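You operate a simulated robot arm through the tools that you are given. There is no shell and no other tool. Be economical: measure what you need, move in short steps, check, and stop when the job is done.

Carry out the task below with a simulated robot arm. There is one attempt and no reset: what you move stays moved.

Task
Put the black watch in slot 1 and the silver in slot 3, then shut and dust the glass lid.
Fine: use the dusting pad and put it back. Where these are worked on the way, their far stop is far enough and under half their travel is too little: glass lid. What is to be rubbed or washed off counts as gone when no trace of it is left.
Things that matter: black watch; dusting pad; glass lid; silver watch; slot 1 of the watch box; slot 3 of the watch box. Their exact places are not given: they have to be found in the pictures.

It is judged by the outcome, as a careful person would: the job done as asked, and still so three seconds after it is handed in. It fails if anything else is knocked over, pushed out of place, dropped, spilled or broken. A push-on lid holds only when it is set on centred and level and pressed home; a screw cap is set on level and turned clockwise until tight.

Robot
A 6-joint arm with a two-finger gripper on a trunk, on a base that drives. Base frame: it is fixed to the floor where the robot stands at the start and does not move with it; the origin is under the middle of the robot, x ahead of it, y to its left, z up; the surface under the hand at the start is at about z = 820. Readings come in mm, degrees, newtons and seconds.
With the tool pointing down near the work surface it reaches from about 160 to 840 mm from the robot's upright axis, wherever it stands. Its first joint turns from -166.0 to 166.0 degrees. Places, roughly: glass lid [600, -200, 900]; slot 1 of the watch box [600, -100, 800]; slot 3 of the watch box [600, -200, 800]. Payload 1.66 kg.
Tool frame: the origin (TCP) lies between the finger pads and is the grasp point; the fingertips stand 16 mm ahead of it; z points along the fingers, y is the line along which they close. Largest opening 111 mm; the body of the gripper starts 104 mm behind the TCP.
Orientation is that of the tool frame in the base frame, as a unit quaternion [x, y, z, w]. With the fingers straight down and closing along the base's y, the tool's x points along the base's -x, its y along +y and its z along -z.

Tools
- The arm moves only by the tool step_arm. Its arguments are lists of equal length, an entry for each row: "translation": the shift along the base's x, y, z in mm, a list of three; "delta_rot": the turn, a rotation vector about the base's x, y, z in degrees, a list of three; "gripper": the finger opening in mm, from 0 to 111. In form: {"translation": [[dx, dy, dz], ...], "delta_rot": [[rx, ry, rz], ...], "gripper": [gripper, ...]}. A call has 1 to 8 rows; each row is the pose to reach, as a shift and turn from the pose commanded when the call began. Each row takes 0.2 s and may step no farther than 50 mm and 8.6 degrees from the row before; otherwise, or with a gripper value out of range, the whole call is refused. Where a pose cannot be reached the arm comes as near as it can. A force on the tool above 60 N (or 10 N above the force at the start of the call, whichever is more), or a blocked arm, ends the call early, and 0.2 s more pass. Each finger halts on what it meets, pressing with about 32 N; the grip force reading is that of the motor and also rises with nothing between the fingers. The clock runs only during rows and for 0.2 s after the last one: add rows that repeat a pose to give the fingers time. It gives the time, the measured TCP pose, the force on the tool (base axes), the opening and the grip force at its end, in the units of the frame above (readings bear some noise), with the torque about the TCP (base axes, N m) and any sound that the robot's microphone picked up.
- Cameras (640 x 400 px; columns grow to the right, rows downward): "scene" is now at [51.2, 146.4, 1458.6]; the picture's right is [-0.51, -0.86, 0.00], its down [-0.58, 0.35, -0.74] and it looks along [0.63, -0.38, -0.68] (base axes); focal length 256 px, centre (320, 200). "wrist" rides on the gripper at [70, 14, -143] in the tool frame; the picture's right is [-0.19, 0.98, 0.00], its down [-0.87, -0.17, -0.47] and it looks along [-0.46, -0.09, 0.88] (tool axes); focal length 230 px, centre (320, 200).
- capture(camera): a new picture of that camera. No time passes.
- move_column(by): slides the trunk up (or, below 0, down) by that many mm; the arm and the scene camera ride with it, the base frame stays. It gives what a move gives, with no picture.
- base_move(legs): drives the robot by 1 to 6 legs, each [ahead, left, turn to the left] in mm, mm and degrees, along the robot's own axes; the way and the turn of a leg run together, so that a leg with both is an arc; at most 1500 mm and 180 degrees a leg. The arm and the cameras ride along, it lands a little off, and it stops where it bumps. It gives what a move gives.
- pan_tilt(pan, tilt): turns the head with the scene camera to pan (to the left, within 120 degrees either way) and tilt (down, from -29 to 69), counted from straight ahead of the robot. It gives what a move gives.
- point_at(camera, pixels): for up to 12 pixels [column, row] of the newest picture of that camera ("zoom" is the newest enlarged one), the place [x, y, z] in the base frame of the surface seen there, good to about 2 mm. No time passes.
- zoom(camera, box): a new picture of the part [left, top, right, bottom] of that camera's present view, enlarged. No time passes.
- job_done(): hands the job in; it is judged then, once.

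Keep the steps short. Do not move on a guess: measure, check each grasp and each placing, and mend mistakes. In all there are 80 turns and 48 pictures (those below and enlarged ones count). Leave the gripper open and the arm clear of the work at the hand-in unless told otherwise, and finish with a single line.

The tools are called as name(argument=value, ...) on one line, values as JSON. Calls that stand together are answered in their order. step_arm: Moves the arm, as the interface text tells. Its arguments: {"type":"object","properties":{"translation":{"type":"array","items":{"type":"array","items":{"type":"number"}}},"delta_rot":{"type":"array","items":{"type":"array","items":{"type":"number"}}},"gripper":{"type":"array","items":{"type":"number"}}},"required":["translation","delta_rot","gripper"]} The other tools are called the same way: move_column (by) slides the trunk up or down; base_move (legs) drives the base; pan_tilt (pan, tilt) turns the head that bears the scene camera; capture (camera) takes a picture; point_at (camera, pixels) gives the place of the surface under pixels of a picture; zoom (camera, box) takes an enlarged picture of a part of a camera's view; job_done () hands the job in.

At the start:

```text
time: 0.0
eef_pos: [443.9, -264.4, 1163.3]
tcp_rot: [0.0, 1.0, 0.001, 0.0]
wrist_force: [1.1, 0.7, -0.3]
ft_torque: [0.03, 0.0, 0.01]
finger_gap: 110.9
gripper_force: 0.1
trunk travel left (down, up): [-50.0, 540.0]
robot x, y, heading: [0.7, 2.7, -0.0]
head pan, tilt: [-30.7, 42.6]
```

scene: 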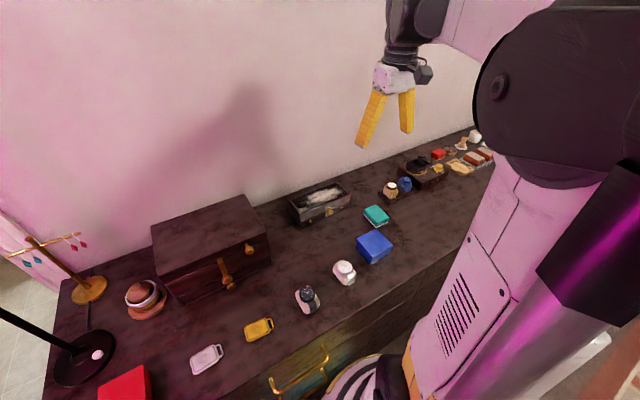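
wrist: 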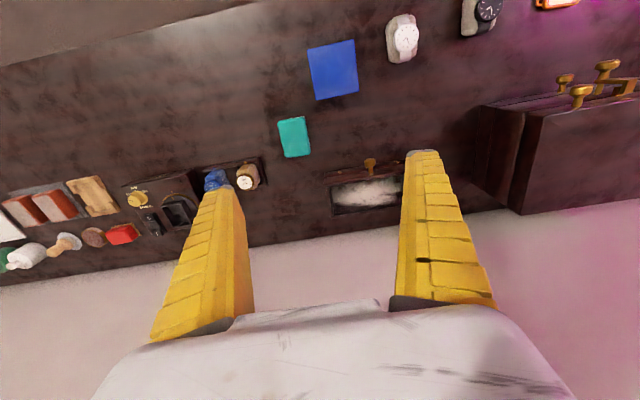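

I see a dresser with watches near (307,298) and (344,272), and a small box near (320,203). I'll enlarge these to identify them.

zoom(camera="scene", box=[260, 160, 420, 260])

zoom(camera="scene", box=[180, 240, 372, 360])

zoom(camera="scene", box=[370, 120, 498, 200])

zoom(camera="wrist", box=[200, 90, 440, 240])

```text
4.00 times, centred on (340, 210) of scene
```

zoom: 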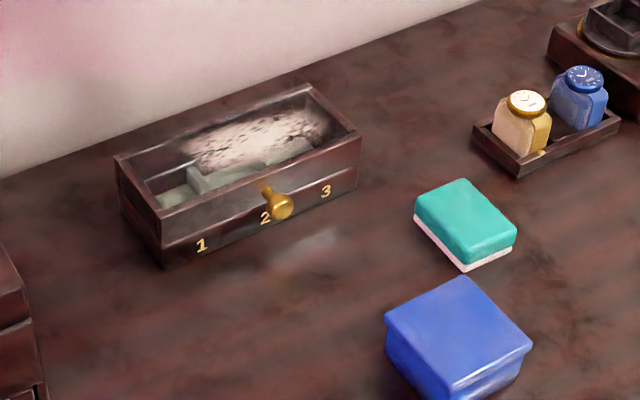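

```text
3.33 times, centred on (276, 300) of scene
```

zoom: 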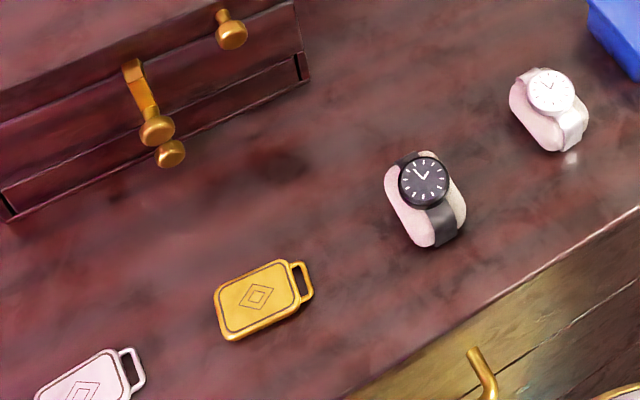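

```text
5.00 times, centred on (434, 160) of scene
```

zoom: 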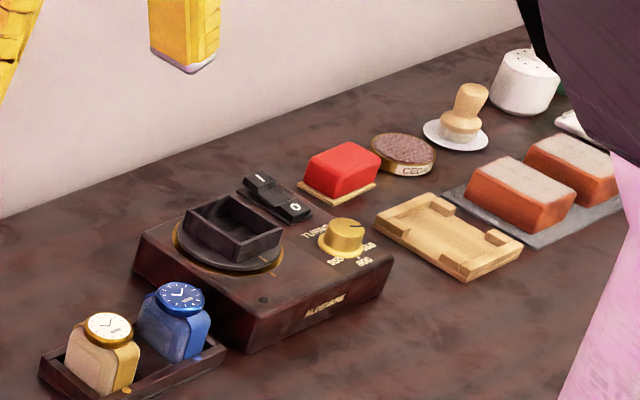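

```text
2.67 times, centred on (320, 165) of wrist
```

zoom: 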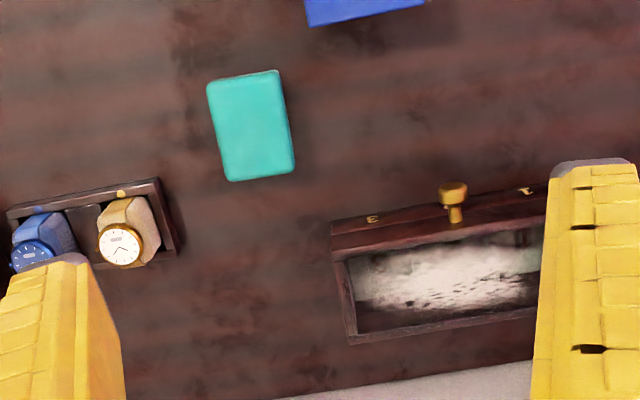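

Lid is shut, with a knob at the front (329,211). The teal pad is at (375,215), the black watch at (307,294) and the silver at (345,267). Measuring these now.

point_at(camera="scene", pixels=[[329.5, 211], [300, 213.5], [349.5, 194.5], [289, 199.5], [337, 182], [375.7, 215.5], [307, 294], [345.5, 267], [301, 227], [350, 206], [375, 250], [323, 222]])

zoom(camera="scene", box=[280, 250, 376, 310])

```text
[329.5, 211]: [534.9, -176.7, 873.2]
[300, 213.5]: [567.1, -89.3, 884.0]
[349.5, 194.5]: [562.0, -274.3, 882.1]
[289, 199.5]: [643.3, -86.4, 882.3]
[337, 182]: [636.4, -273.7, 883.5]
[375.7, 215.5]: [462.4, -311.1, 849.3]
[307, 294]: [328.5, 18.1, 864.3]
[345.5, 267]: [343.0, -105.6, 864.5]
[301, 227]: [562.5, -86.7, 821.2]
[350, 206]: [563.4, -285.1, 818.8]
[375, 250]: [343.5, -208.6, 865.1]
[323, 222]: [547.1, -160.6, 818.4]
```

```text
6.67 times, centred on (328, 280) of scene
```

zoom: 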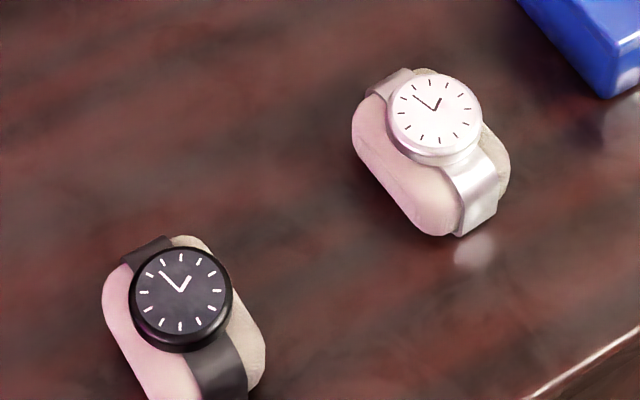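

Next I need the exact sizes of the watches and the knob.

point_at(camera="zoom", pixels=[[365, 150], [400, 205], [440, 225], [500, 185], [420, 75], [435, 115], [395, 80], [470, 225], [505, 150], [180, 300], [108, 290], [260, 345]])

zoom(camera="scene", box=[284, 175, 364, 225])

```text
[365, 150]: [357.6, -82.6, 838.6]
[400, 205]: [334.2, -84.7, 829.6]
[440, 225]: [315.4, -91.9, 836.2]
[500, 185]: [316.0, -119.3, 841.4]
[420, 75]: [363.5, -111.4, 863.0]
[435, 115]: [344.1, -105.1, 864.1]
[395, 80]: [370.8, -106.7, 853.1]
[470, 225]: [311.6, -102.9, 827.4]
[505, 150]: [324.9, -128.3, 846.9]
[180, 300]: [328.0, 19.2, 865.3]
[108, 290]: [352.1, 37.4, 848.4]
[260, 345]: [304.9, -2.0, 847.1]
```

```text
8.00 times, centred on (324, 200) of scene
```

zoom: 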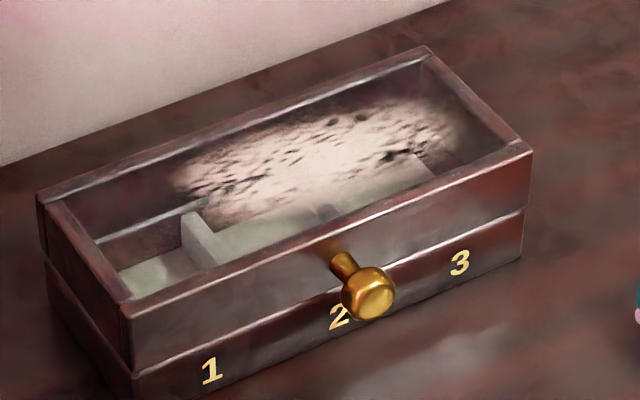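

Measuring the knob, seam and corners in this enlarged view.

point_at(camera="zoom", pixels=[[135, 368], [130, 312], [376, 300], [366, 275], [342, 262], [349, 290], [390, 285], [525, 215], [526, 152], [42, 196], [427, 50], [210, 258]])

```text
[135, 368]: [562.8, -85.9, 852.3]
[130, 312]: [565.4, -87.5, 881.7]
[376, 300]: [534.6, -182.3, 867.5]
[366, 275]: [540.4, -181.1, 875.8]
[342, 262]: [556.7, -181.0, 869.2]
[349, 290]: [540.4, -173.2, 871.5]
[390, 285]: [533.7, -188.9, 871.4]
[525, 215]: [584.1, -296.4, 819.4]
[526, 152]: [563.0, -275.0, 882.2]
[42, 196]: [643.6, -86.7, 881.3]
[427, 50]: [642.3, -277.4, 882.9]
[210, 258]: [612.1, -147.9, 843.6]
```

The knob head centre is about (537,-181,867), ~18 mm wide. The seam and hinge height are about z=850, with the hinge at x≈643. Next I move to a pose in front of and above the knob, tilted 45° forward.

step_arm(translation=[[8.5, 14, -42], [17, 28, -84], [25.5, 42, -126], [34, 56, -168], [42.5, 70, -210], [51, 83.4, -250], [51, 83.4, -250]], delta_rot=[[0, -7.5, 0], [0, -15, 0], [0, -22.5, 0], [0, -30, 0], [0, -37.5, 0], [0, -45, 0], [0, -45, 0]], gripper=[60, 60, 60, 60, 60, 60, 60])

capture(camera="wrist")

```text
time: 1.6
eef_pos: [493.2, -183.5, 913.5]
tcp_rot: [0.0, 0.923, 0.0, 0.384]
wrist_force: [0.1, -1.2, 0.5]
ft_torque: [0.01, 0.03, 0.01]
finger_gap: 61.8
gripper_force: 1.1
trunk travel left (down, up): [-50.0, 540.0]
robot x, y, heading: [-4.0, 0.5, -0.2]
head pan, tilt: [-30.7, 42.6]
```

```text
39 pictures are left
```

wrist: 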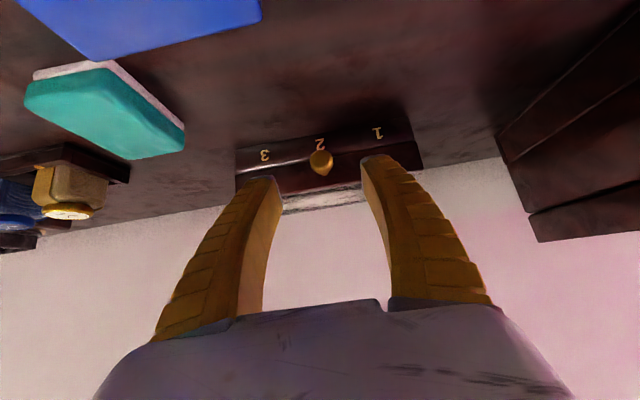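

The knob sits between the fingers. Now I advance ~60 mm along the tool axis and close on it.

step_arm(translation=[[21, 1, -22], [41, 1.5, -44], [41, 1.5, -44], [41, 1.5, -44], [41, 1.5, -44]], delta_rot=[[0, 0, 0], [0, 0, 0], [0, 0, 0], [0, 0, 0], [0, 0, 0]], gripper=[60, 60, 10, 10, 10])

capture(camera="wrist")

```text
time: 2.8
eef_pos: [535.9, -180.0, 867.5]
tcp_rot: [0.0, 0.924, 0.0, 0.383]
wrist_force: [5.5, -19.9, 8.2]
ft_torque: [-0.08, -0.94, -0.2]
finger_gap: 16.2
gripper_force: 33.9
trunk travel left (down, up): [-50.0, 540.0]
robot x, y, heading: [-0.8, -0.0, -0.1]
head pan, tilt: [-30.7, 42.6]
```

```text
38 pictures are left
```

wrist: 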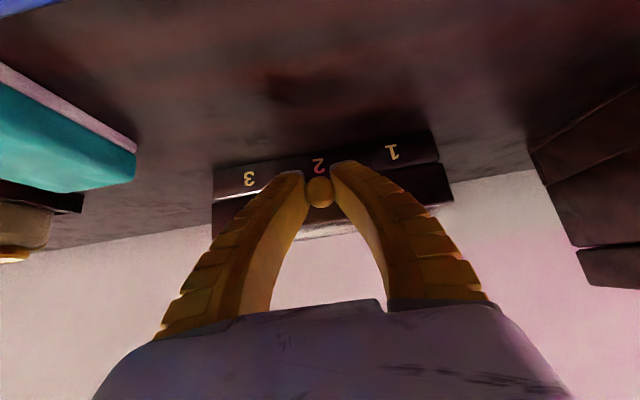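

Gripped (16 mm), with a slight sideways load. I ease that by 1.5 mm and lift the lid along its arc to about 48°.

step_arm(translation=[[3.4, -1.5, 14.7], [8.8, -1.5, 28.8], [16.2, -1.5, 42], [25.3, -1.5, 54.1], [36, -1.5, 64.8], [48, -1.5, 73.9]], delta_rot=[[0, 4, 0], [0, 8, 0], [0, 12, 0], [0, 16, 0], [0, 20, 0], [0, 24, 0]], gripper=[8, 8, 8, 8, 8, 8])

capture(camera="scene")

```text
time: 4.2
eef_pos: [585.5, -180.3, 942.3]
tcp_rot: [-0.001, 0.983, 0.0, 0.182]
wrist_force: [-7.1, -5.0, -1.0]
ft_torque: [-0.08, 0.65, -0.03]
finger_gap: 16.7
gripper_force: 34.3
trunk travel left (down, up): [-50.0, 540.0]
robot x, y, heading: [2.7, -4.2, 0.0]
head pan, tilt: [-30.7, 42.6]
```

```text
37 pictures are left
```

scene: 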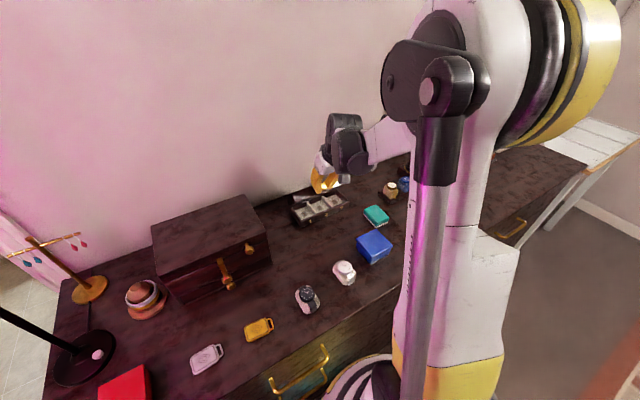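

The lid follows. Continuing the arc toward 96°, watching force.

step_arm(translation=[[13.3, 0, 7.3], [27.4, 0, 12.7], [42.1, 0, 16.1], [57.2, 0, 17.4], [72.3, 0, 16.6], [87.1, 0, 13.7]], delta_rot=[[0, 3, 0], [0, 6, 0], [0, 9, 0], [0, 12, 0], [0, 15, 0], [0, 18, 0]], gripper=[8, 8, 8, 8, 8, 8])

capture(camera="wrist")

```text
time: 5.6
eef_pos: [670.4, -181.3, 955.6]
tcp_rot: [-0.001, 1.0, -0.001, 0.027]
wrist_force: [-1.9, -1.5, 7.7]
ft_torque: [-0.02, 0.36, 0.04]
finger_gap: 20.9
gripper_force: 34.4
trunk travel left (down, up): [-50.0, 540.0]
robot x, y, heading: [2.3, -2.0, -0.2]
head pan, tilt: [-30.7, 42.6]
```

```text
36 pictures are left
```

wrist: 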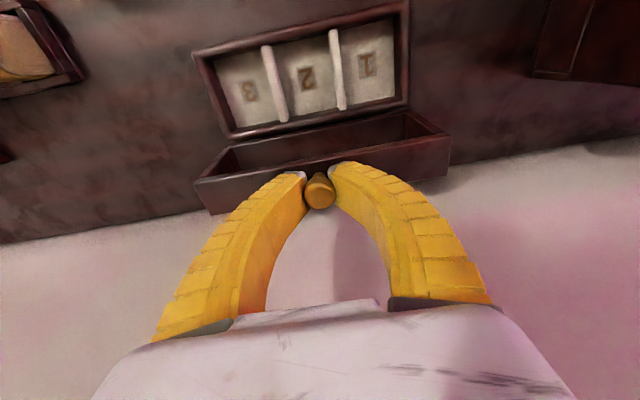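

The lid is at ~96° and the slot floors numbered 1–3 are visible. I go on gently to find the far stop.

step_arm(translation=[[7.2, 0, -2.2], [14.3, 0, -4.9], [21, 0, -8.2]], delta_rot=[[0, 0, 0], [0, 0, 0], [0, 0, 0]], gripper=[8, 8, 8])

```text
time: 6.4
eef_pos: [688.5, -179.6, 949.1]
tcp_rot: [0.0, 1.0, 0.0, 0.026]
wrist_force: [-20.5, -1.3, -0.1]
ft_torque: [-0.04, 0.29, -0.05]
finger_gap: 16.1
gripper_force: 34.0
trunk travel left (down, up): [-50.0, 540.0]
robot x, y, heading: [1.1, 1.5, -0.0]
head pan, tilt: [-30.7, 42.6]
```

A 20 N push-back tells me the far stop is reached (~105°). I release and rise.

step_arm(translation=[[18, 0, -6], [18, 0, -6], [18, 0, 40], [10, 0, 90], [-20, 0, 130]], delta_rot=[[0, 0, 0], [0, 0, 0], [0, 0, 0], [0, 3, 0], [0, 3, 0]], gripper=[50, 50, 50, 50, 50])

capture(camera="wrist")

```text
refused: row 4 steps farther than a row can; nothing moved
```

```text
35 pictures are left
```

wrist: 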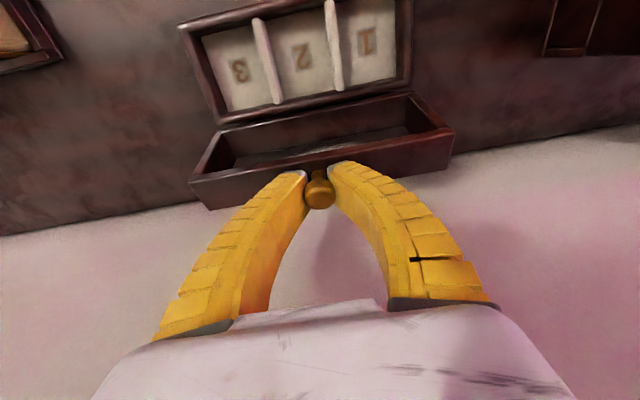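

Refused, and the x offsets in that call were wrong anyway. Release in place, then straight up.

step_arm(translation=[[-2, 0, 0], [-2, 0, 0], [-2, 0, 40], [-12, 0, 85], [-50, 0, 115]], delta_rot=[[0, 0, 0], [0, 0, 0], [0, 0, 0], [0, 3, 0], [0, 3, 0]], gripper=[50, 50, 50, 50, 50])

capture(camera="wrist")

```text
time: 7.6
eef_pos: [641.6, -182.6, 1065.6]
tcp_rot: [0.0, 1.0, -0.001, -0.001]
wrist_force: [-0.3, 0.7, -0.5]
ft_torque: [0.0, 0.04, -0.01]
finger_gap: 52.3
gripper_force: 1.6
trunk travel left (down, up): [-50.0, 540.0]
robot x, y, heading: [-2.1, 1.9, -0.2]
head pan, tilt: [-30.7, 42.6]
```

```text
34 pictures are left
```

wrist: 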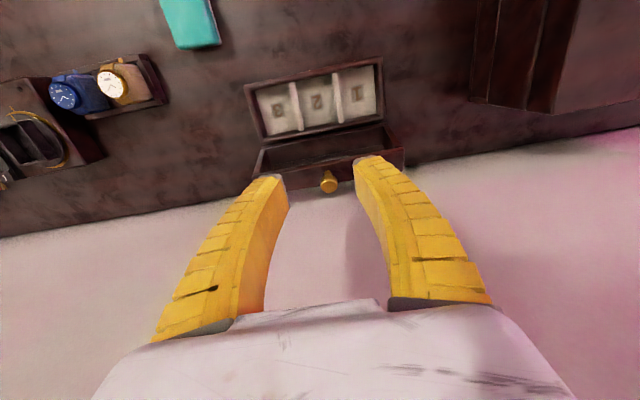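

Lid stays open. I enlarge the slots and measure walls, dividers and floor.

zoom(camera="wrist", box=[240, 50, 400, 150])

point_at(camera="wrist", pixels=[[247, 86], [380, 60], [266, 138], [384, 119], [300, 105], [336, 85], [280, 110], [356, 95], [329, 181], [300, 110], [338, 100], [372, 90]])

```text
4.00 times, centred on (320, 100) of wrist
```

zoom: 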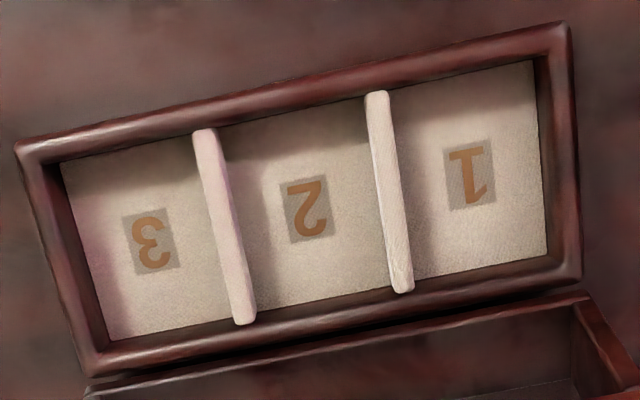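

```text
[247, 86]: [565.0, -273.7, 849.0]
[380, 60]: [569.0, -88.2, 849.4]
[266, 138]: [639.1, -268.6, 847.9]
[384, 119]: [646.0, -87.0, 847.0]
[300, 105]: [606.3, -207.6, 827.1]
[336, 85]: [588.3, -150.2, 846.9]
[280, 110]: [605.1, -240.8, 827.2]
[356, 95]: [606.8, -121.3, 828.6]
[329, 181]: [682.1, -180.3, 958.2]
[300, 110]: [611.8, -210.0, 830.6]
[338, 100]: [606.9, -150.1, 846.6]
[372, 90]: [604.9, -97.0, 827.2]
```

point_at(camera="zoom", pixels=[[205, 133], [243, 320], [378, 95], [404, 288], [542, 70], [545, 248], [65, 168], [108, 335], [467, 173], [150, 240], [480, 75], [490, 262]])

```text
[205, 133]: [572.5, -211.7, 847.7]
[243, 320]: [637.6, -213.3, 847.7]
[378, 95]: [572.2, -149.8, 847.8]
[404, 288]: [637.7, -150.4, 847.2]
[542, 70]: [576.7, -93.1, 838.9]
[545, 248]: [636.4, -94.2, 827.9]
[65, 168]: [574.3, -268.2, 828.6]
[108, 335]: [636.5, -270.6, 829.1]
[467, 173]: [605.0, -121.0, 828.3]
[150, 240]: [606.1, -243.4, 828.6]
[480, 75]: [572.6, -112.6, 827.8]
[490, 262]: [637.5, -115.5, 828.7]
```

Slot 1 is centred at (605,-120) and slot 3 at (605,-243). Each is about 53×66 mm, with floor 828 and rim 849. Now I move over the watches to see their orientation.

step_arm(translation=[[-45, 16, 0], [-90, 32, 0], [-135, 48, -5], [-180, 64, -10], [-225, 80, -20], [-265, 96, -30], [-305, 115, -40], [-340, 137, -55]], delta_rot=[[0, 0, 0], [0, 0, 0], [0, 0, 0], [0, 0, 0], [0, 0, 0], [0, 0, 0], [0, 0, 0], [0, 0, 0]], gripper=[80, 80, 80, 80, 80, 80, 80, 80])

capture(camera="wrist")

```text
time: 9.4
eef_pos: [300.6, -41.2, 1007.1]
tcp_rot: [0.0, 1.0, -0.001, 0.0]
wrist_force: [0.5, -0.7, 0.4]
ft_torque: [-0.02, 0.01, 0.01]
finger_gap: 81.4
gripper_force: 0.9
trunk travel left (down, up): [-50.0, 540.0]
robot x, y, heading: [2.3, -2.2, -0.1]
head pan, tilt: [-30.7, 42.6]
```

```text
32 pictures are left
```

wrist: 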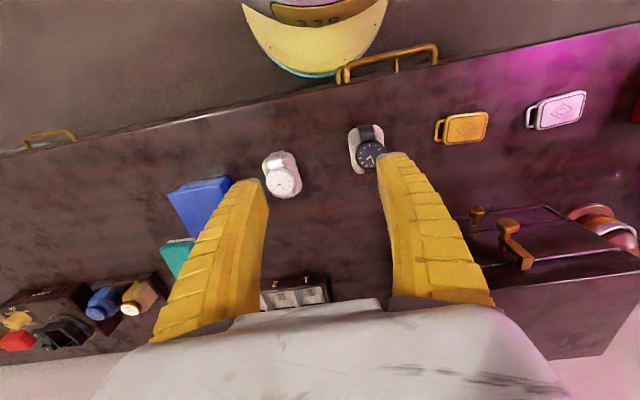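

zoom(camera="wrist", box=[248, 110, 408, 210])

```text
4.00 times, centred on (328, 160) of wrist
```

zoom: 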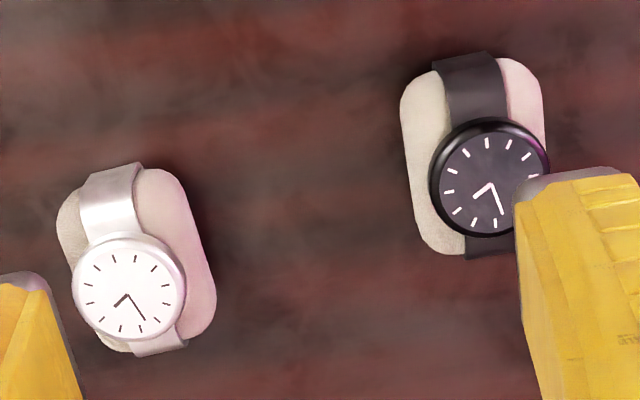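

point_at(camera="zoom", pixels=[[402, 110], [424, 240], [440, 70], [520, 68], [543, 110], [488, 190], [62, 215], [85, 190], [185, 195], [213, 300], [127, 287], [180, 340]])

point_at(camera="wrist", pixels=[[292, 159], [301, 186], [263, 163], [349, 140], [352, 168], [383, 133]])

```text
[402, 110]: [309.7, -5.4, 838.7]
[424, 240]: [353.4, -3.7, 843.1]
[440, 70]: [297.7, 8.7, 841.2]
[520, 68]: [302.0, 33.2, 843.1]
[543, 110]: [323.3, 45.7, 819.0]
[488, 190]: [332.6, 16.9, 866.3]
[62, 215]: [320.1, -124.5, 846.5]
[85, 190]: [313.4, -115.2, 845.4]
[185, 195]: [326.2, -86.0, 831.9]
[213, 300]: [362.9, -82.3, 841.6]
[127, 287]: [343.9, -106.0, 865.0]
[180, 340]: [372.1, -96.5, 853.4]
```

```text
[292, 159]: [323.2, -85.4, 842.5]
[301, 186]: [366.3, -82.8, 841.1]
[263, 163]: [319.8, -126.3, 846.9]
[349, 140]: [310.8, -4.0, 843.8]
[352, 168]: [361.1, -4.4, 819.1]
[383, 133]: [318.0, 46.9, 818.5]
```

The black cushion is about 45×60 mm, centred near (329,18). Its case is ~35 mm across with top at 865. I'll grip the case with fingertips above the cushion, which also keeps the fingers above the box rim later. First to z=930 to check alignment.

step_arm(translation=[[15, 30, -38], [29, 59, -77]], delta_rot=[[0, 0, 0], [0, 0, 0]], gripper=[70, 70])

zoom(camera="wrist", box=[220, 100, 420, 225])

```text
refused: row 1 steps farther than a row can; nothing moved
```

```text
3.20 times, centred on (320, 162) of wrist
```

zoom: 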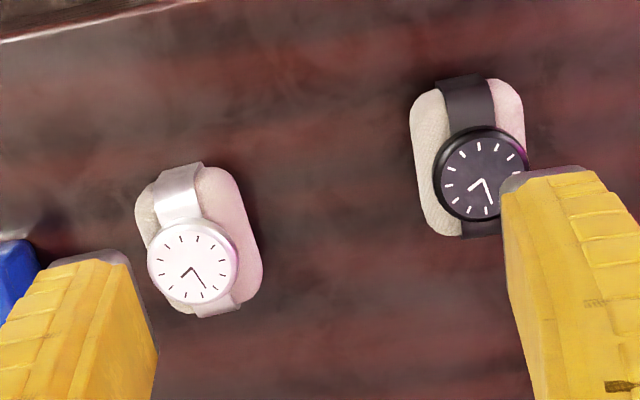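

Step was slightly too long, so I split it into three.

step_arm(translation=[[10, 20, -26], [20, 40, -52], [29, 59, -77]], delta_rot=[[0, 0, 0], [0, 0, 0], [0, 0, 0]], gripper=[70, 70, 70])

zoom(camera="wrist", box=[220, 100, 420, 225])

```text
time: 10.2
eef_pos: [332.6, 18.3, 930.0]
tcp_rot: [0.0, 1.0, 0.0, 0.0]
wrist_force: [0.8, 0.4, -0.3]
ft_torque: [0.0, -0.03, -0.03]
finger_gap: 71.7
gripper_force: 1.2
trunk travel left (down, up): [-50.0, 540.0]
robot x, y, heading: [0.0, 3.7, -0.0]
head pan, tilt: [-30.7, 42.6]
```

```text
3.20 times, centred on (320, 162) of wrist
```

zoom: 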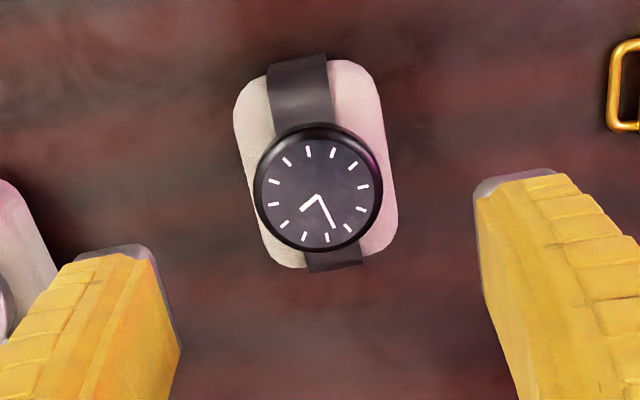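

point_at(camera="zoom", pixels=[[318, 195], [258, 190], [378, 190], [318, 132], [318, 246], [240, 140], [262, 235], [386, 130], [394, 210], [360, 75], [250, 120], [375, 150]])

```text
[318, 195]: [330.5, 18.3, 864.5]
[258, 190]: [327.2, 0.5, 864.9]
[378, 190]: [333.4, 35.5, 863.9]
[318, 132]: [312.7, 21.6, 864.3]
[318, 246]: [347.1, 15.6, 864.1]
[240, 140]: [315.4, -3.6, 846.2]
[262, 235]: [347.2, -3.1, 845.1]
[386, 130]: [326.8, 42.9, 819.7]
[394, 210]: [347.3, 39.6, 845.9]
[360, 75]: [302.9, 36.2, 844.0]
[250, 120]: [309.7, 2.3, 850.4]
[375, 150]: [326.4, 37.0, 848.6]
```

Black watch yaw is ~0, case centre (330,18), case 36 mm wide, cushion top ~850. Descend to z=868 (tips 852) and close on the case.

step_arm(translation=[[0, 0, -31], [0, 0, -62], [0, 0, -62], [0, 0, -62], [0, 0, -62]], delta_rot=[[0, 0, 0], [0, 0, 0], [0, 0, 0], [0, 0, 0], [0, 0, 0]], gripper=[70, 60, 28, 28, 28])

zoom(camera="wrist", box=[220, 100, 420, 225])

```text
time: 11.4
eef_pos: [331.7, 20.2, 868.4]
tcp_rot: [0.0, 1.0, 0.0, 0.001]
wrist_force: [2.9, -1.7, 10.0]
ft_torque: [0.07, 0.17, 0.04]
finger_gap: 33.3
gripper_force: 31.8
trunk travel left (down, up): [-50.0, 540.0]
robot x, y, heading: [-2.0, -3.5, 0.3]
head pan, tilt: [-30.7, 42.6]
```

```text
3.20 times, centred on (320, 162) of wrist
```

zoom: 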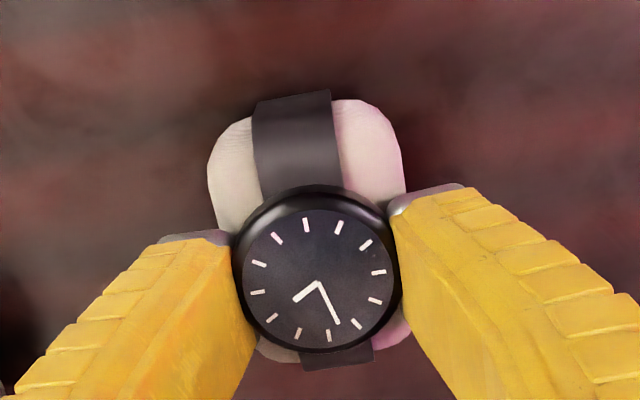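

Gripped at 33 mm. Lift and check that it holds level.

step_arm(translation=[[0, 0, 10], [0, 0, 40], [0, 0, 80], [0, 0, 80]], delta_rot=[[0, 0, 0], [0, 0, 0], [0, 0, 0], [0, 0, 0]], gripper=[24, 24, 24, 24])

capture(camera="wrist")

zoom(camera="scene", box=[240, 180, 400, 280])

```text
time: 12.4
eef_pos: [329.2, 16.0, 950.1]
tcp_rot: [0.0, 1.0, 0.0, -0.001]
wrist_force: [-0.3, -0.8, -0.5]
ft_torque: [-0.02, -0.07, 0.0]
finger_gap: 26.9
gripper_force: 1.8
trunk travel left (down, up): [-50.0, 540.0]
robot x, y, heading: [-1.8, 0.3, -0.0]
head pan, tilt: [-30.7, 42.6]
```

```text
27 pictures are left
```

wrist: 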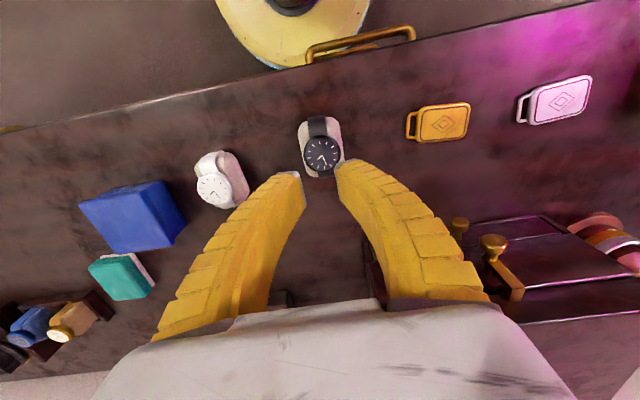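

```text
4.00 times, centred on (320, 230) of scene
```

zoom: 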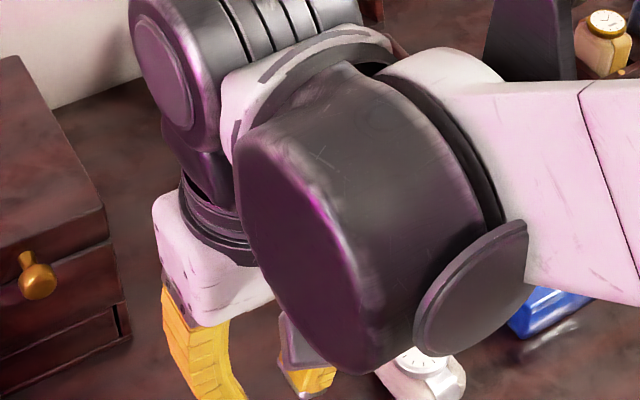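

The grip slid off the bevelled case, but the watch is still standing in place. I'll grip the cushion's near-vertical sides instead (tips at ~839), which will mean a release about 3 mm above the slot floor.

step_arm(translation=[[0, 0, 0], [0, 0, -45], [0, 0, -93], [0, 0, -93], [0, 0, -93], [0, 0, -93]], delta_rot=[[0, 0, 0], [0, 0, 0], [0, 0, 0], [0, 0, 0], [0, 0, 0], [0, 0, 0]], gripper=[70, 70, 70, 36, 36, 36])

```text
time: 13.8
eef_pos: [327.0, 13.8, 856.3]
tcp_rot: [0.0, 1.0, 0.0, 0.001]
wrist_force: [8.0, 0.8, 28.5]
ft_torque: [0.0, -0.07, -0.02]
finger_gap: 40.1
gripper_force: 32.0
trunk travel left (down, up): [-50.0, 540.0]
robot x, y, heading: [0.7, -2.6, 0.0]
head pan, tilt: [-30.7, 42.6]
```

There is 28 N of upward push, so the cushion sides taper and this grip is on the slope too. I reopen, go 7 mm lower toward the widest height, and close again.

step_arm(translation=[[0, 0, 0], [0, 0, 0], [0, 2, -8], [0, 2, -8], [0, 2, -8], [0, 2, -8]], delta_rot=[[0, 0, 0], [0, 0, 0], [0, 0, 0], [0, 0, 0], [0, 0, 0], [0, 0, 0]], gripper=[65, 65, 65, 40, 40, 40])

zoom(camera="wrist", box=[220, 100, 420, 225])

```text
time: 15.2
eef_pos: [328.9, 16.0, 848.5]
tcp_rot: [0.0, 1.0, 0.0, -0.001]
wrist_force: [7.7, 1.0, 16.3]
ft_torque: [0.02, -0.06, -0.01]
finger_gap: 43.3
gripper_force: 32.1
trunk travel left (down, up): [-50.0, 540.0]
robot x, y, heading: [1.6, -1.5, -0.1]
head pan, tilt: [-30.7, 42.6]
```

```text
3.20 times, centred on (320, 162) of wrist
```

zoom: 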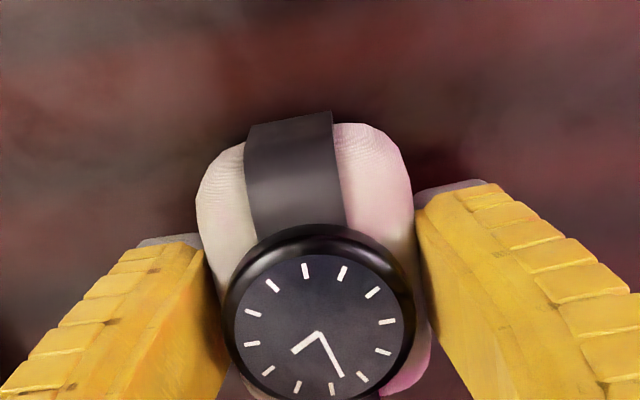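

Now 43 mm gap and less upward push. I try a gentle lift.

step_arm(translation=[[0, 0, 4], [0, 0, 12], [0, 0, 20], [0, 0, 20]], delta_rot=[[0, 0, 0], [0, 0, 0], [0, 0, 0], [0, 0, 0]], gripper=[38, 38, 38, 38])

zoom(camera="wrist", box=[220, 100, 420, 225])

```text
time: 16.2
eef_pos: [330.3, 16.2, 869.9]
tcp_rot: [0.0, 1.0, 0.0, 0.0]
wrist_force: [0.5, -0.1, -0.6]
ft_torque: [0.02, 0.0, 0.03]
finger_gap: 41.2
gripper_force: 32.1
trunk travel left (down, up): [-50.0, 540.0]
robot x, y, heading: [-0.5, 1.2, -0.1]
head pan, tilt: [-30.7, 42.6]
```

```text
3.20 times, centred on (320, 162) of wrist
```

zoom: 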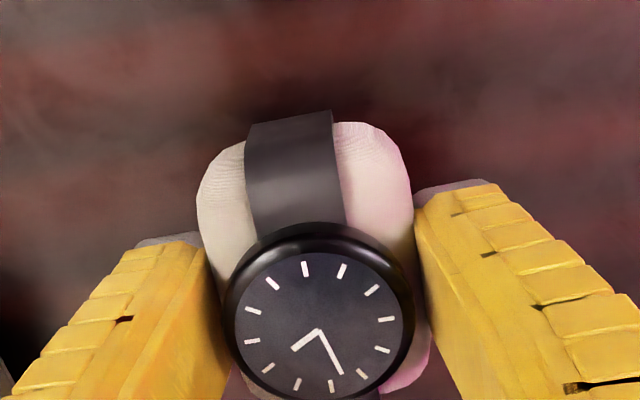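

The watch looks unchanged relative to the fingers. I check its height to confirm it rose.

point_at(camera="zoom", pixels=[[318, 330], [240, 310], [405, 310], [290, 190], [215, 200], [390, 200]])

```text
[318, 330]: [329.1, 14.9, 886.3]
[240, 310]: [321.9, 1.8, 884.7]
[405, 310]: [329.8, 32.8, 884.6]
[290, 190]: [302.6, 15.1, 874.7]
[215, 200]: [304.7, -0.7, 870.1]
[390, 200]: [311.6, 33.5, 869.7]
```

It is lifted (top now ~885) and level. Now carry it over slot 1: rise 60 mm, then shift (275,-137).

step_arm(translation=[[0, 0, 30], [0, 0, 60], [40, -20, 65], [80, -40, 65], [120, -60, 65], [160, -80, 65], [200, -100, 65], [240, -120, 65]], delta_rot=[[0, 0, 0], [0, 0, 0], [0, 0, 0], [0, 0, 0], [0, 0, 0], [0, 0, 0], [0, 0, 0], [0, 0, 0]], gripper=[36, 36, 36, 36, 36, 36, 36, 36])

step_arm(translation=[[18, -9, 0], [35, -17, 0], [35, -17, -10], [35, -17, -25]], delta_rot=[[0, 0, 0], [0, 0, 0], [0, 0, 0], [0, 0, 0]], gripper=[36, 36, 36, 36])

capture(camera="wrist")

```text
time: 18.0
eef_pos: [572.6, -107.4, 935.6]
tcp_rot: [0.0, 1.0, 0.0, 0.001]
wrist_force: [-0.3, -0.2, -1.2]
ft_torque: [-0.03, -0.02, 0.01]
finger_gap: 41.3
gripper_force: 31.9
trunk travel left (down, up): [-50.0, 540.0]
robot x, y, heading: [0.3, -3.9, 0.1]
head pan, tilt: [-30.7, 42.6]
```

```text
time: 19.0
eef_pos: [603.6, -120.1, 910.2]
tcp_rot: [0.0, 1.0, 0.0, 0.0]
wrist_force: [0.1, 0.4, -0.5]
ft_torque: [0.03, -0.02, 0.03]
finger_gap: 41.1
gripper_force: 31.6
trunk travel left (down, up): [-50.0, 540.0]
robot x, y, heading: [-0.6, 2.8, 0.1]
head pan, tilt: [-30.7, 42.6]
```

```text
23 pictures are left
```

wrist: 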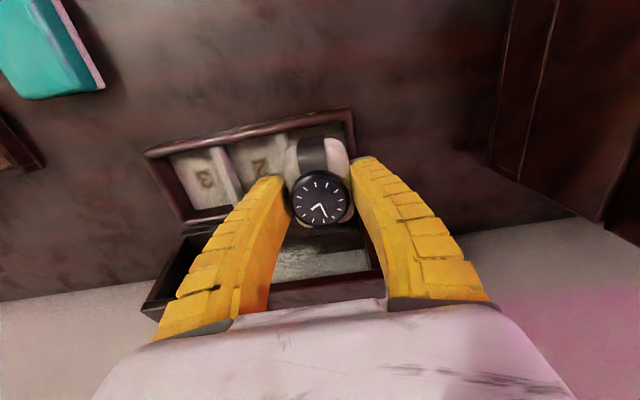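

point_at(camera="wrist", pixels=[[320, 202], [303, 151], [340, 149], [348, 110], [152, 157], [311, 155], [296, 200], [345, 196]])

```text
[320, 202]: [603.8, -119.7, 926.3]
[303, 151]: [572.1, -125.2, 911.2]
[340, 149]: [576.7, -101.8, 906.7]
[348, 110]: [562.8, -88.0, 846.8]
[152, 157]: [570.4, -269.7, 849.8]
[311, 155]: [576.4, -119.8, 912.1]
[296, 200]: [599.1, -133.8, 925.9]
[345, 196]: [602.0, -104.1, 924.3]
```

The watch is at (604,-120), right over slot 1. Shift +1.5 in x, then lower until the fingertips are just above the rim (TCP ≈ 867).

step_arm(translation=[[1.5, 0, -15], [1.5, 0, -28], [1.5, 0, -36], [1.5, 0, -42], [1.5, 0, -42]], delta_rot=[[0, 0, 0], [0, 0, 0], [0, 0, 0], [0, 0, 0], [0, 0, 0]], gripper=[36, 36, 36, 36, 36])

capture(camera="wrist")

```text
time: 20.2
eef_pos: [607.3, -119.4, 866.4]
tcp_rot: [0.0, 1.0, 0.0, 0.0]
wrist_force: [0.1, 0.3, -1.6]
ft_torque: [0.01, 0.01, 0.01]
finger_gap: 41.2
gripper_force: 31.9
trunk travel left (down, up): [-50.0, 540.0]
robot x, y, heading: [0.5, -2.0, -0.1]
head pan, tilt: [-30.7, 42.6]
```

```text
22 pictures are left
```

wrist: 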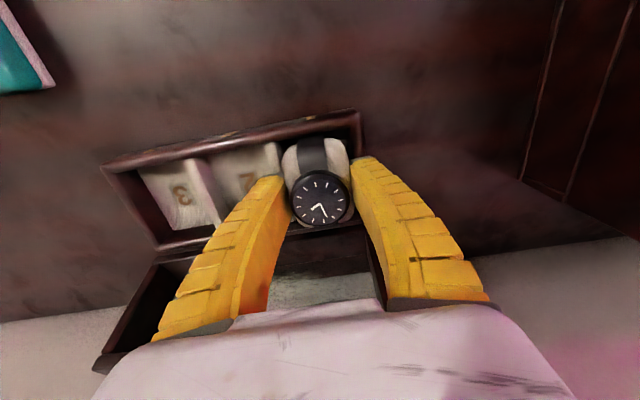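

No contact force and the watch is inside the slot outline. I open the fingers slowly so the taper lets the watch settle down.

step_arm(translation=[[0, 0, 0], [0, 0, 0], [0, 0, 0], [0, 0, 0], [0, 0, 0], [0, 0, 0], [0, 0, 45], [0, 0, 90]], delta_rot=[[0, 0, 0], [0, 0, 0], [0, 0, 0], [0, 0, 0], [0, 0, 0], [0, 0, 0], [0, 0, 0], [0, 0, 0]], gripper=[41, 42, 43, 44, 46, 60, 60, 60])

capture(camera="wrist")

```text
time: 22.0
eef_pos: [605.3, -121.6, 956.7]
tcp_rot: [0.0, 1.0, -0.001, -0.001]
wrist_force: [-0.5, 0.0, 0.2]
ft_torque: [0.0, -0.01, 0.0]
finger_gap: 62.2
gripper_force: 1.2
trunk travel left (down, up): [-50.0, 540.0]
robot x, y, heading: [0.6, 2.5, -0.1]
head pan, tilt: [-30.7, 42.6]
```

```text
21 pictures are left
```

wrist: 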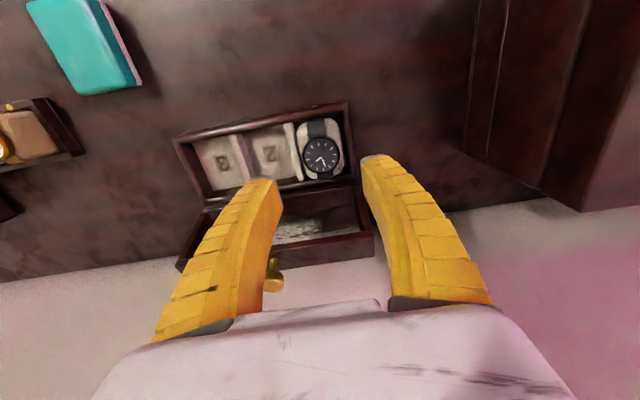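

point_at(camera="wrist", pixels=[[320, 155], [306, 150], [335, 155], [303, 135], [338, 135], [322, 168]])

```text
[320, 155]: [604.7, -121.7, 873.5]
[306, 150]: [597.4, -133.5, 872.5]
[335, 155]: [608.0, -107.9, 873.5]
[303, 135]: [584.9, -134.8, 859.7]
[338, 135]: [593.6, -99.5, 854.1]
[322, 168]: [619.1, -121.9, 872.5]
```

Black watch is seated level (top 873 = floor 828 + 45). Now move above the silver watch.

step_arm(translation=[[-44, 2, 0], [-88, 5, 0], [-132, 8, 0], [-176, 11, 0], [-220, 14, -10], [-261, 16, -25], [-261, 16, -25]], delta_rot=[[0, 0, 0], [0, 0, 0], [0, 0, 0], [0, 0, 0], [0, 0, 0], [0, 0, 0], [0, 0, 0]], gripper=[66, 66, 66, 66, 66, 66, 66])

zoom(camera="wrist", box=[220, 100, 420, 225])

```text
time: 23.6
eef_pos: [345.0, -104.9, 933.3]
tcp_rot: [0.0, 1.0, 0.0, 0.0]
wrist_force: [-0.1, -0.2, -0.6]
ft_torque: [0.02, -0.02, -0.01]
finger_gap: 67.7
gripper_force: 1.0
trunk travel left (down, up): [-50.0, 540.0]
robot x, y, heading: [4.4, 3.6, 0.0]
head pan, tilt: [-30.7, 42.6]
```

```text
3.20 times, centred on (320, 162) of wrist
```

zoom: 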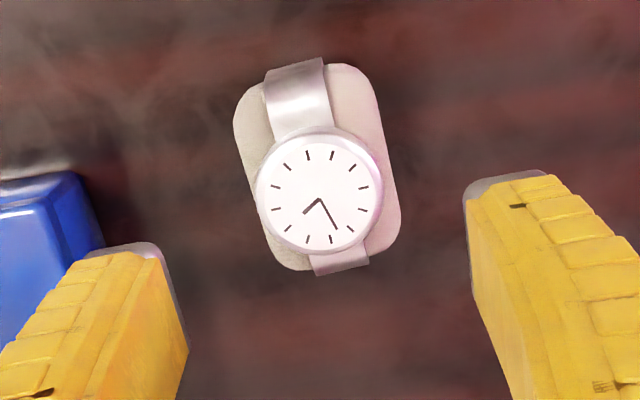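

point_at(camera="zoom", pixels=[[319, 197], [260, 190], [378, 190], [318, 134], [319, 248], [238, 140], [268, 240], [382, 130], [396, 210], [70, 200], [95, 245], [300, 65]])

```text
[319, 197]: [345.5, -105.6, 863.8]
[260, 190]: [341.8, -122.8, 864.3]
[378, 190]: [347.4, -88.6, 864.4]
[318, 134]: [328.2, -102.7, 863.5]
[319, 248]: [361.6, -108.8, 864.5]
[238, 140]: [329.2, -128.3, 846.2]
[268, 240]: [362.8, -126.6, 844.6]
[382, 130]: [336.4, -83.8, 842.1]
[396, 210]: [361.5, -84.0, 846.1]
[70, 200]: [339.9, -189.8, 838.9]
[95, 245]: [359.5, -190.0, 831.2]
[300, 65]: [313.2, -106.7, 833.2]
```

Silver: centre (345,-106), yaw about +2°. Turn 2°, descend 84 mm, close on the cushion sides, and lift slightly.

step_arm(translation=[[0, -1, -40], [0, -1, -84], [0, -1, -84], [0, -1, -84], [0, -1, -84], [0, -1, -80], [0, -1, -68], [0, -1, -60]], delta_rot=[[0, 0, 2], [0, 0, 2], [0, 0, 2], [0, 0, 2], [0, 0, 2], [0, 0, 2], [0, 0, 2], [0, 0, 2]], gripper=[66, 66, 40, 38, 36, 36, 36, 36])

zoom(camera="wrist", box=[220, 100, 420, 225])

point_at(camera="zoom", pixels=[[318, 330], [240, 310], [405, 310], [290, 190], [215, 200], [390, 200]])

```text
time: 25.4
eef_pos: [347.1, -107.1, 874.1]
tcp_rot: [-0.018, 1.0, 0.0, 0.001]
wrist_force: [-0.6, -0.4, -1.4]
ft_torque: [0.0, -0.02, 0.01]
finger_gap: 41.2
gripper_force: 32.1
trunk travel left (down, up): [-50.0, 540.0]
robot x, y, heading: [-0.7, -2.8, -0.1]
head pan, tilt: [-30.7, 42.6]
```

```text
3.20 times, centred on (320, 162) of wrist
```

zoom: 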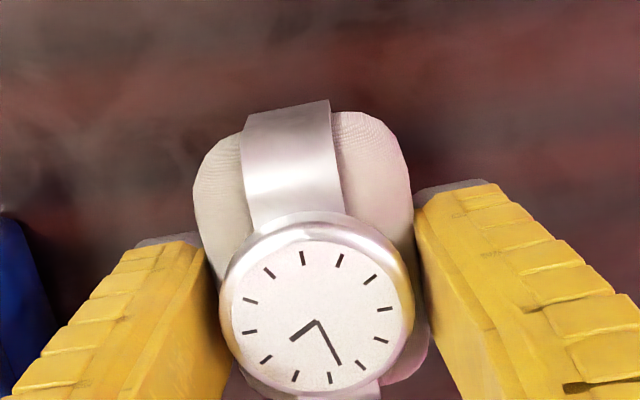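

```text
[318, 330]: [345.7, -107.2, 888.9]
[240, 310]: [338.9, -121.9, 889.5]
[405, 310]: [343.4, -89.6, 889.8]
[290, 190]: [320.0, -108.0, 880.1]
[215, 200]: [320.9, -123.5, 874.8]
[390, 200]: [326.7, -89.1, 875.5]
```

Silver is lifted and level. Carry it to slot 3: rise, shift (259.5,-136), and undo the yaw.

step_arm(translation=[[0, 0, 30], [0, 0, 60], [40, -20, 62], [80, -40, 62], [120, -62, 62], [160, -84, 62], [200, -105, 62], [240, -126, 62]], delta_rot=[[0, 0, 0], [0, 0, -1], [0, 0, -2], [0, 0, -3], [0, 0, -3], [0, 0, -3], [0, 0, -3], [0, 0, -3]], gripper=[36, 36, 36, 36, 36, 36, 36, 36])

step_arm(translation=[[19.5, -10, 0], [19.5, -10, -14], [19.5, -10, -28], [19.5, -10, -28]], delta_rot=[[0, 0, 0], [0, 0, 0], [0, 0, 0], [0, 0, 0]], gripper=[36, 36, 36, 36])

zoom(camera="wrist", box=[220, 100, 420, 225])

point_at(camera="zoom", pixels=[[318, 330], [240, 310], [405, 310], [290, 190], [215, 200], [390, 200], [320, 105]])

```text
time: 27.2
eef_pos: [584.4, -234.8, 932.9]
tcp_rot: [0.008, 1.0, 0.0, 0.0]
wrist_force: [0.0, 0.6, -1.2]
ft_torque: [0.0, 0.01, -0.02]
finger_gap: 41.2
gripper_force: 32.3
trunk travel left (down, up): [-50.0, 540.0]
robot x, y, heading: [0.2, 0.1, 0.0]
head pan, tilt: [-30.7, 42.6]
```

```text
time: 28.2
eef_pos: [606.6, -240.9, 906.0]
tcp_rot: [0.008, 1.0, 0.001, 0.0]
wrist_force: [0.1, -0.3, -0.8]
ft_torque: [-0.02, 0.02, 0.0]
finger_gap: 41.3
gripper_force: 32.2
trunk travel left (down, up): [-50.0, 540.0]
robot x, y, heading: [1.2, 0.8, -0.0]
head pan, tilt: [-30.7, 42.6]
```

```text
3.20 times, centred on (320, 162) of wrist
```

zoom: 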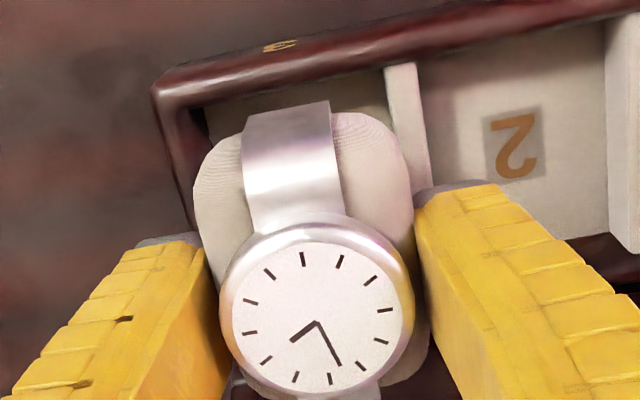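

```text
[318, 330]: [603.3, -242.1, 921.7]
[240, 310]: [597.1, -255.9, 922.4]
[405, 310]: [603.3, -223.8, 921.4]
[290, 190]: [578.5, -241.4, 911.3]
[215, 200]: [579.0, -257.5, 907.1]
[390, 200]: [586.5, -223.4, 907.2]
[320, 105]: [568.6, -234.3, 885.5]
```

Silver is at about (603.3,-242), aligned with slot 3. Shift (+1.5,-1) to match where the black one seated, then lower.

step_arm(translation=[[1.5, -1, -12], [1.5, -1, -24], [1.5, -1, -32], [1.5, -1, -37], [1.5, -1, -37]], delta_rot=[[0, 0, 0], [0, 0, 0], [0, 0, 0], [0, 0, 0], [0, 0, 0]], gripper=[36, 36, 36, 36, 36])

capture(camera="wrist")

point_at(camera="wrist", pixels=[[320, 202], [297, 196], [345, 196]])

```text
time: 29.4
eef_pos: [608.6, -240.3, 868.6]
tcp_rot: [0.009, 1.0, 0.0, -0.001]
wrist_force: [0.2, -0.2, -0.8]
ft_torque: [0.03, -0.01, 0.0]
finger_gap: 41.2
gripper_force: 31.7
trunk travel left (down, up): [-50.0, 540.0]
robot x, y, heading: [-0.3, 2.3, 0.4]
head pan, tilt: [-30.7, 42.6]
```

```text
17 pictures are left
```

wrist: 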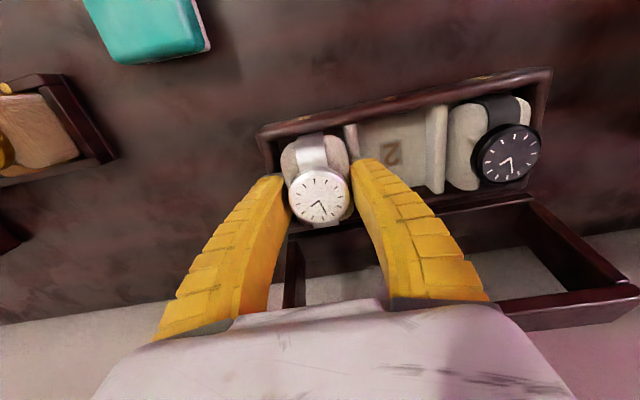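

```text
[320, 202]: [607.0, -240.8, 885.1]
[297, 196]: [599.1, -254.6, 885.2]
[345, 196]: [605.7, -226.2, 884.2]
```

Readings: (606,-241), no contact. Nudge (-1,-1.5,-2), then release slowly and rise.

step_arm(translation=[[-1, -1.5, -2], [-1, -1.5, -2], [-1, -1.5, -2], [-1, -1.5, -2], [-1, -1.5, -2], [-1, -1.5, -2], [-1, -1.5, 43], [-1, -1.5, 90]], delta_rot=[[0, 0, 0], [0, 0, 0], [0, 0, 0], [0, 0, 0], [0, 0, 0], [0, 0, 0], [0, 0, 0], [0, 0, 0]], gripper=[40, 41.5, 42.5, 43.5, 46, 60, 60, 60])

capture(camera="wrist")

point_at(camera="wrist", pixels=[[320, 155], [308, 152], [332, 154], [318, 143], [322, 164]])

```text
time: 31.2
eef_pos: [608.5, -244.0, 960.0]
tcp_rot: [0.01, 1.0, 0.001, 0.0]
wrist_force: [-0.1, -0.5, 0.1]
ft_torque: [-0.01, 0.01, 0.0]
finger_gap: 61.8
gripper_force: 1.6
trunk travel left (down, up): [-50.0, 540.0]
robot x, y, heading: [-3.1, 0.3, 0.0]
head pan, tilt: [-30.7, 42.6]
```

```text
16 pictures are left
```

wrist: 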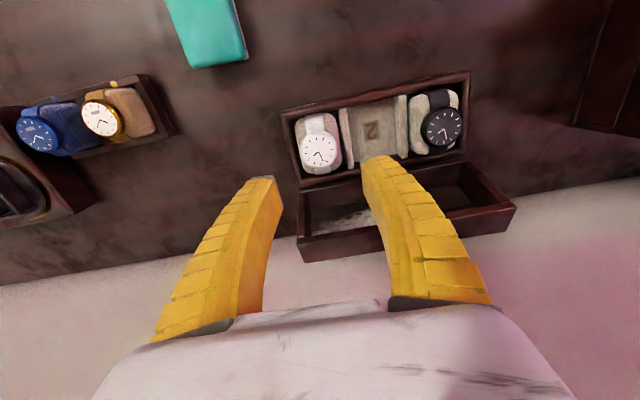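

```text
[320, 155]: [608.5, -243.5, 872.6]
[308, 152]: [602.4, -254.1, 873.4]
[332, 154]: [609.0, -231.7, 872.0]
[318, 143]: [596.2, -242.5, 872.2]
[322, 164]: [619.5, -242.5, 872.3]
```

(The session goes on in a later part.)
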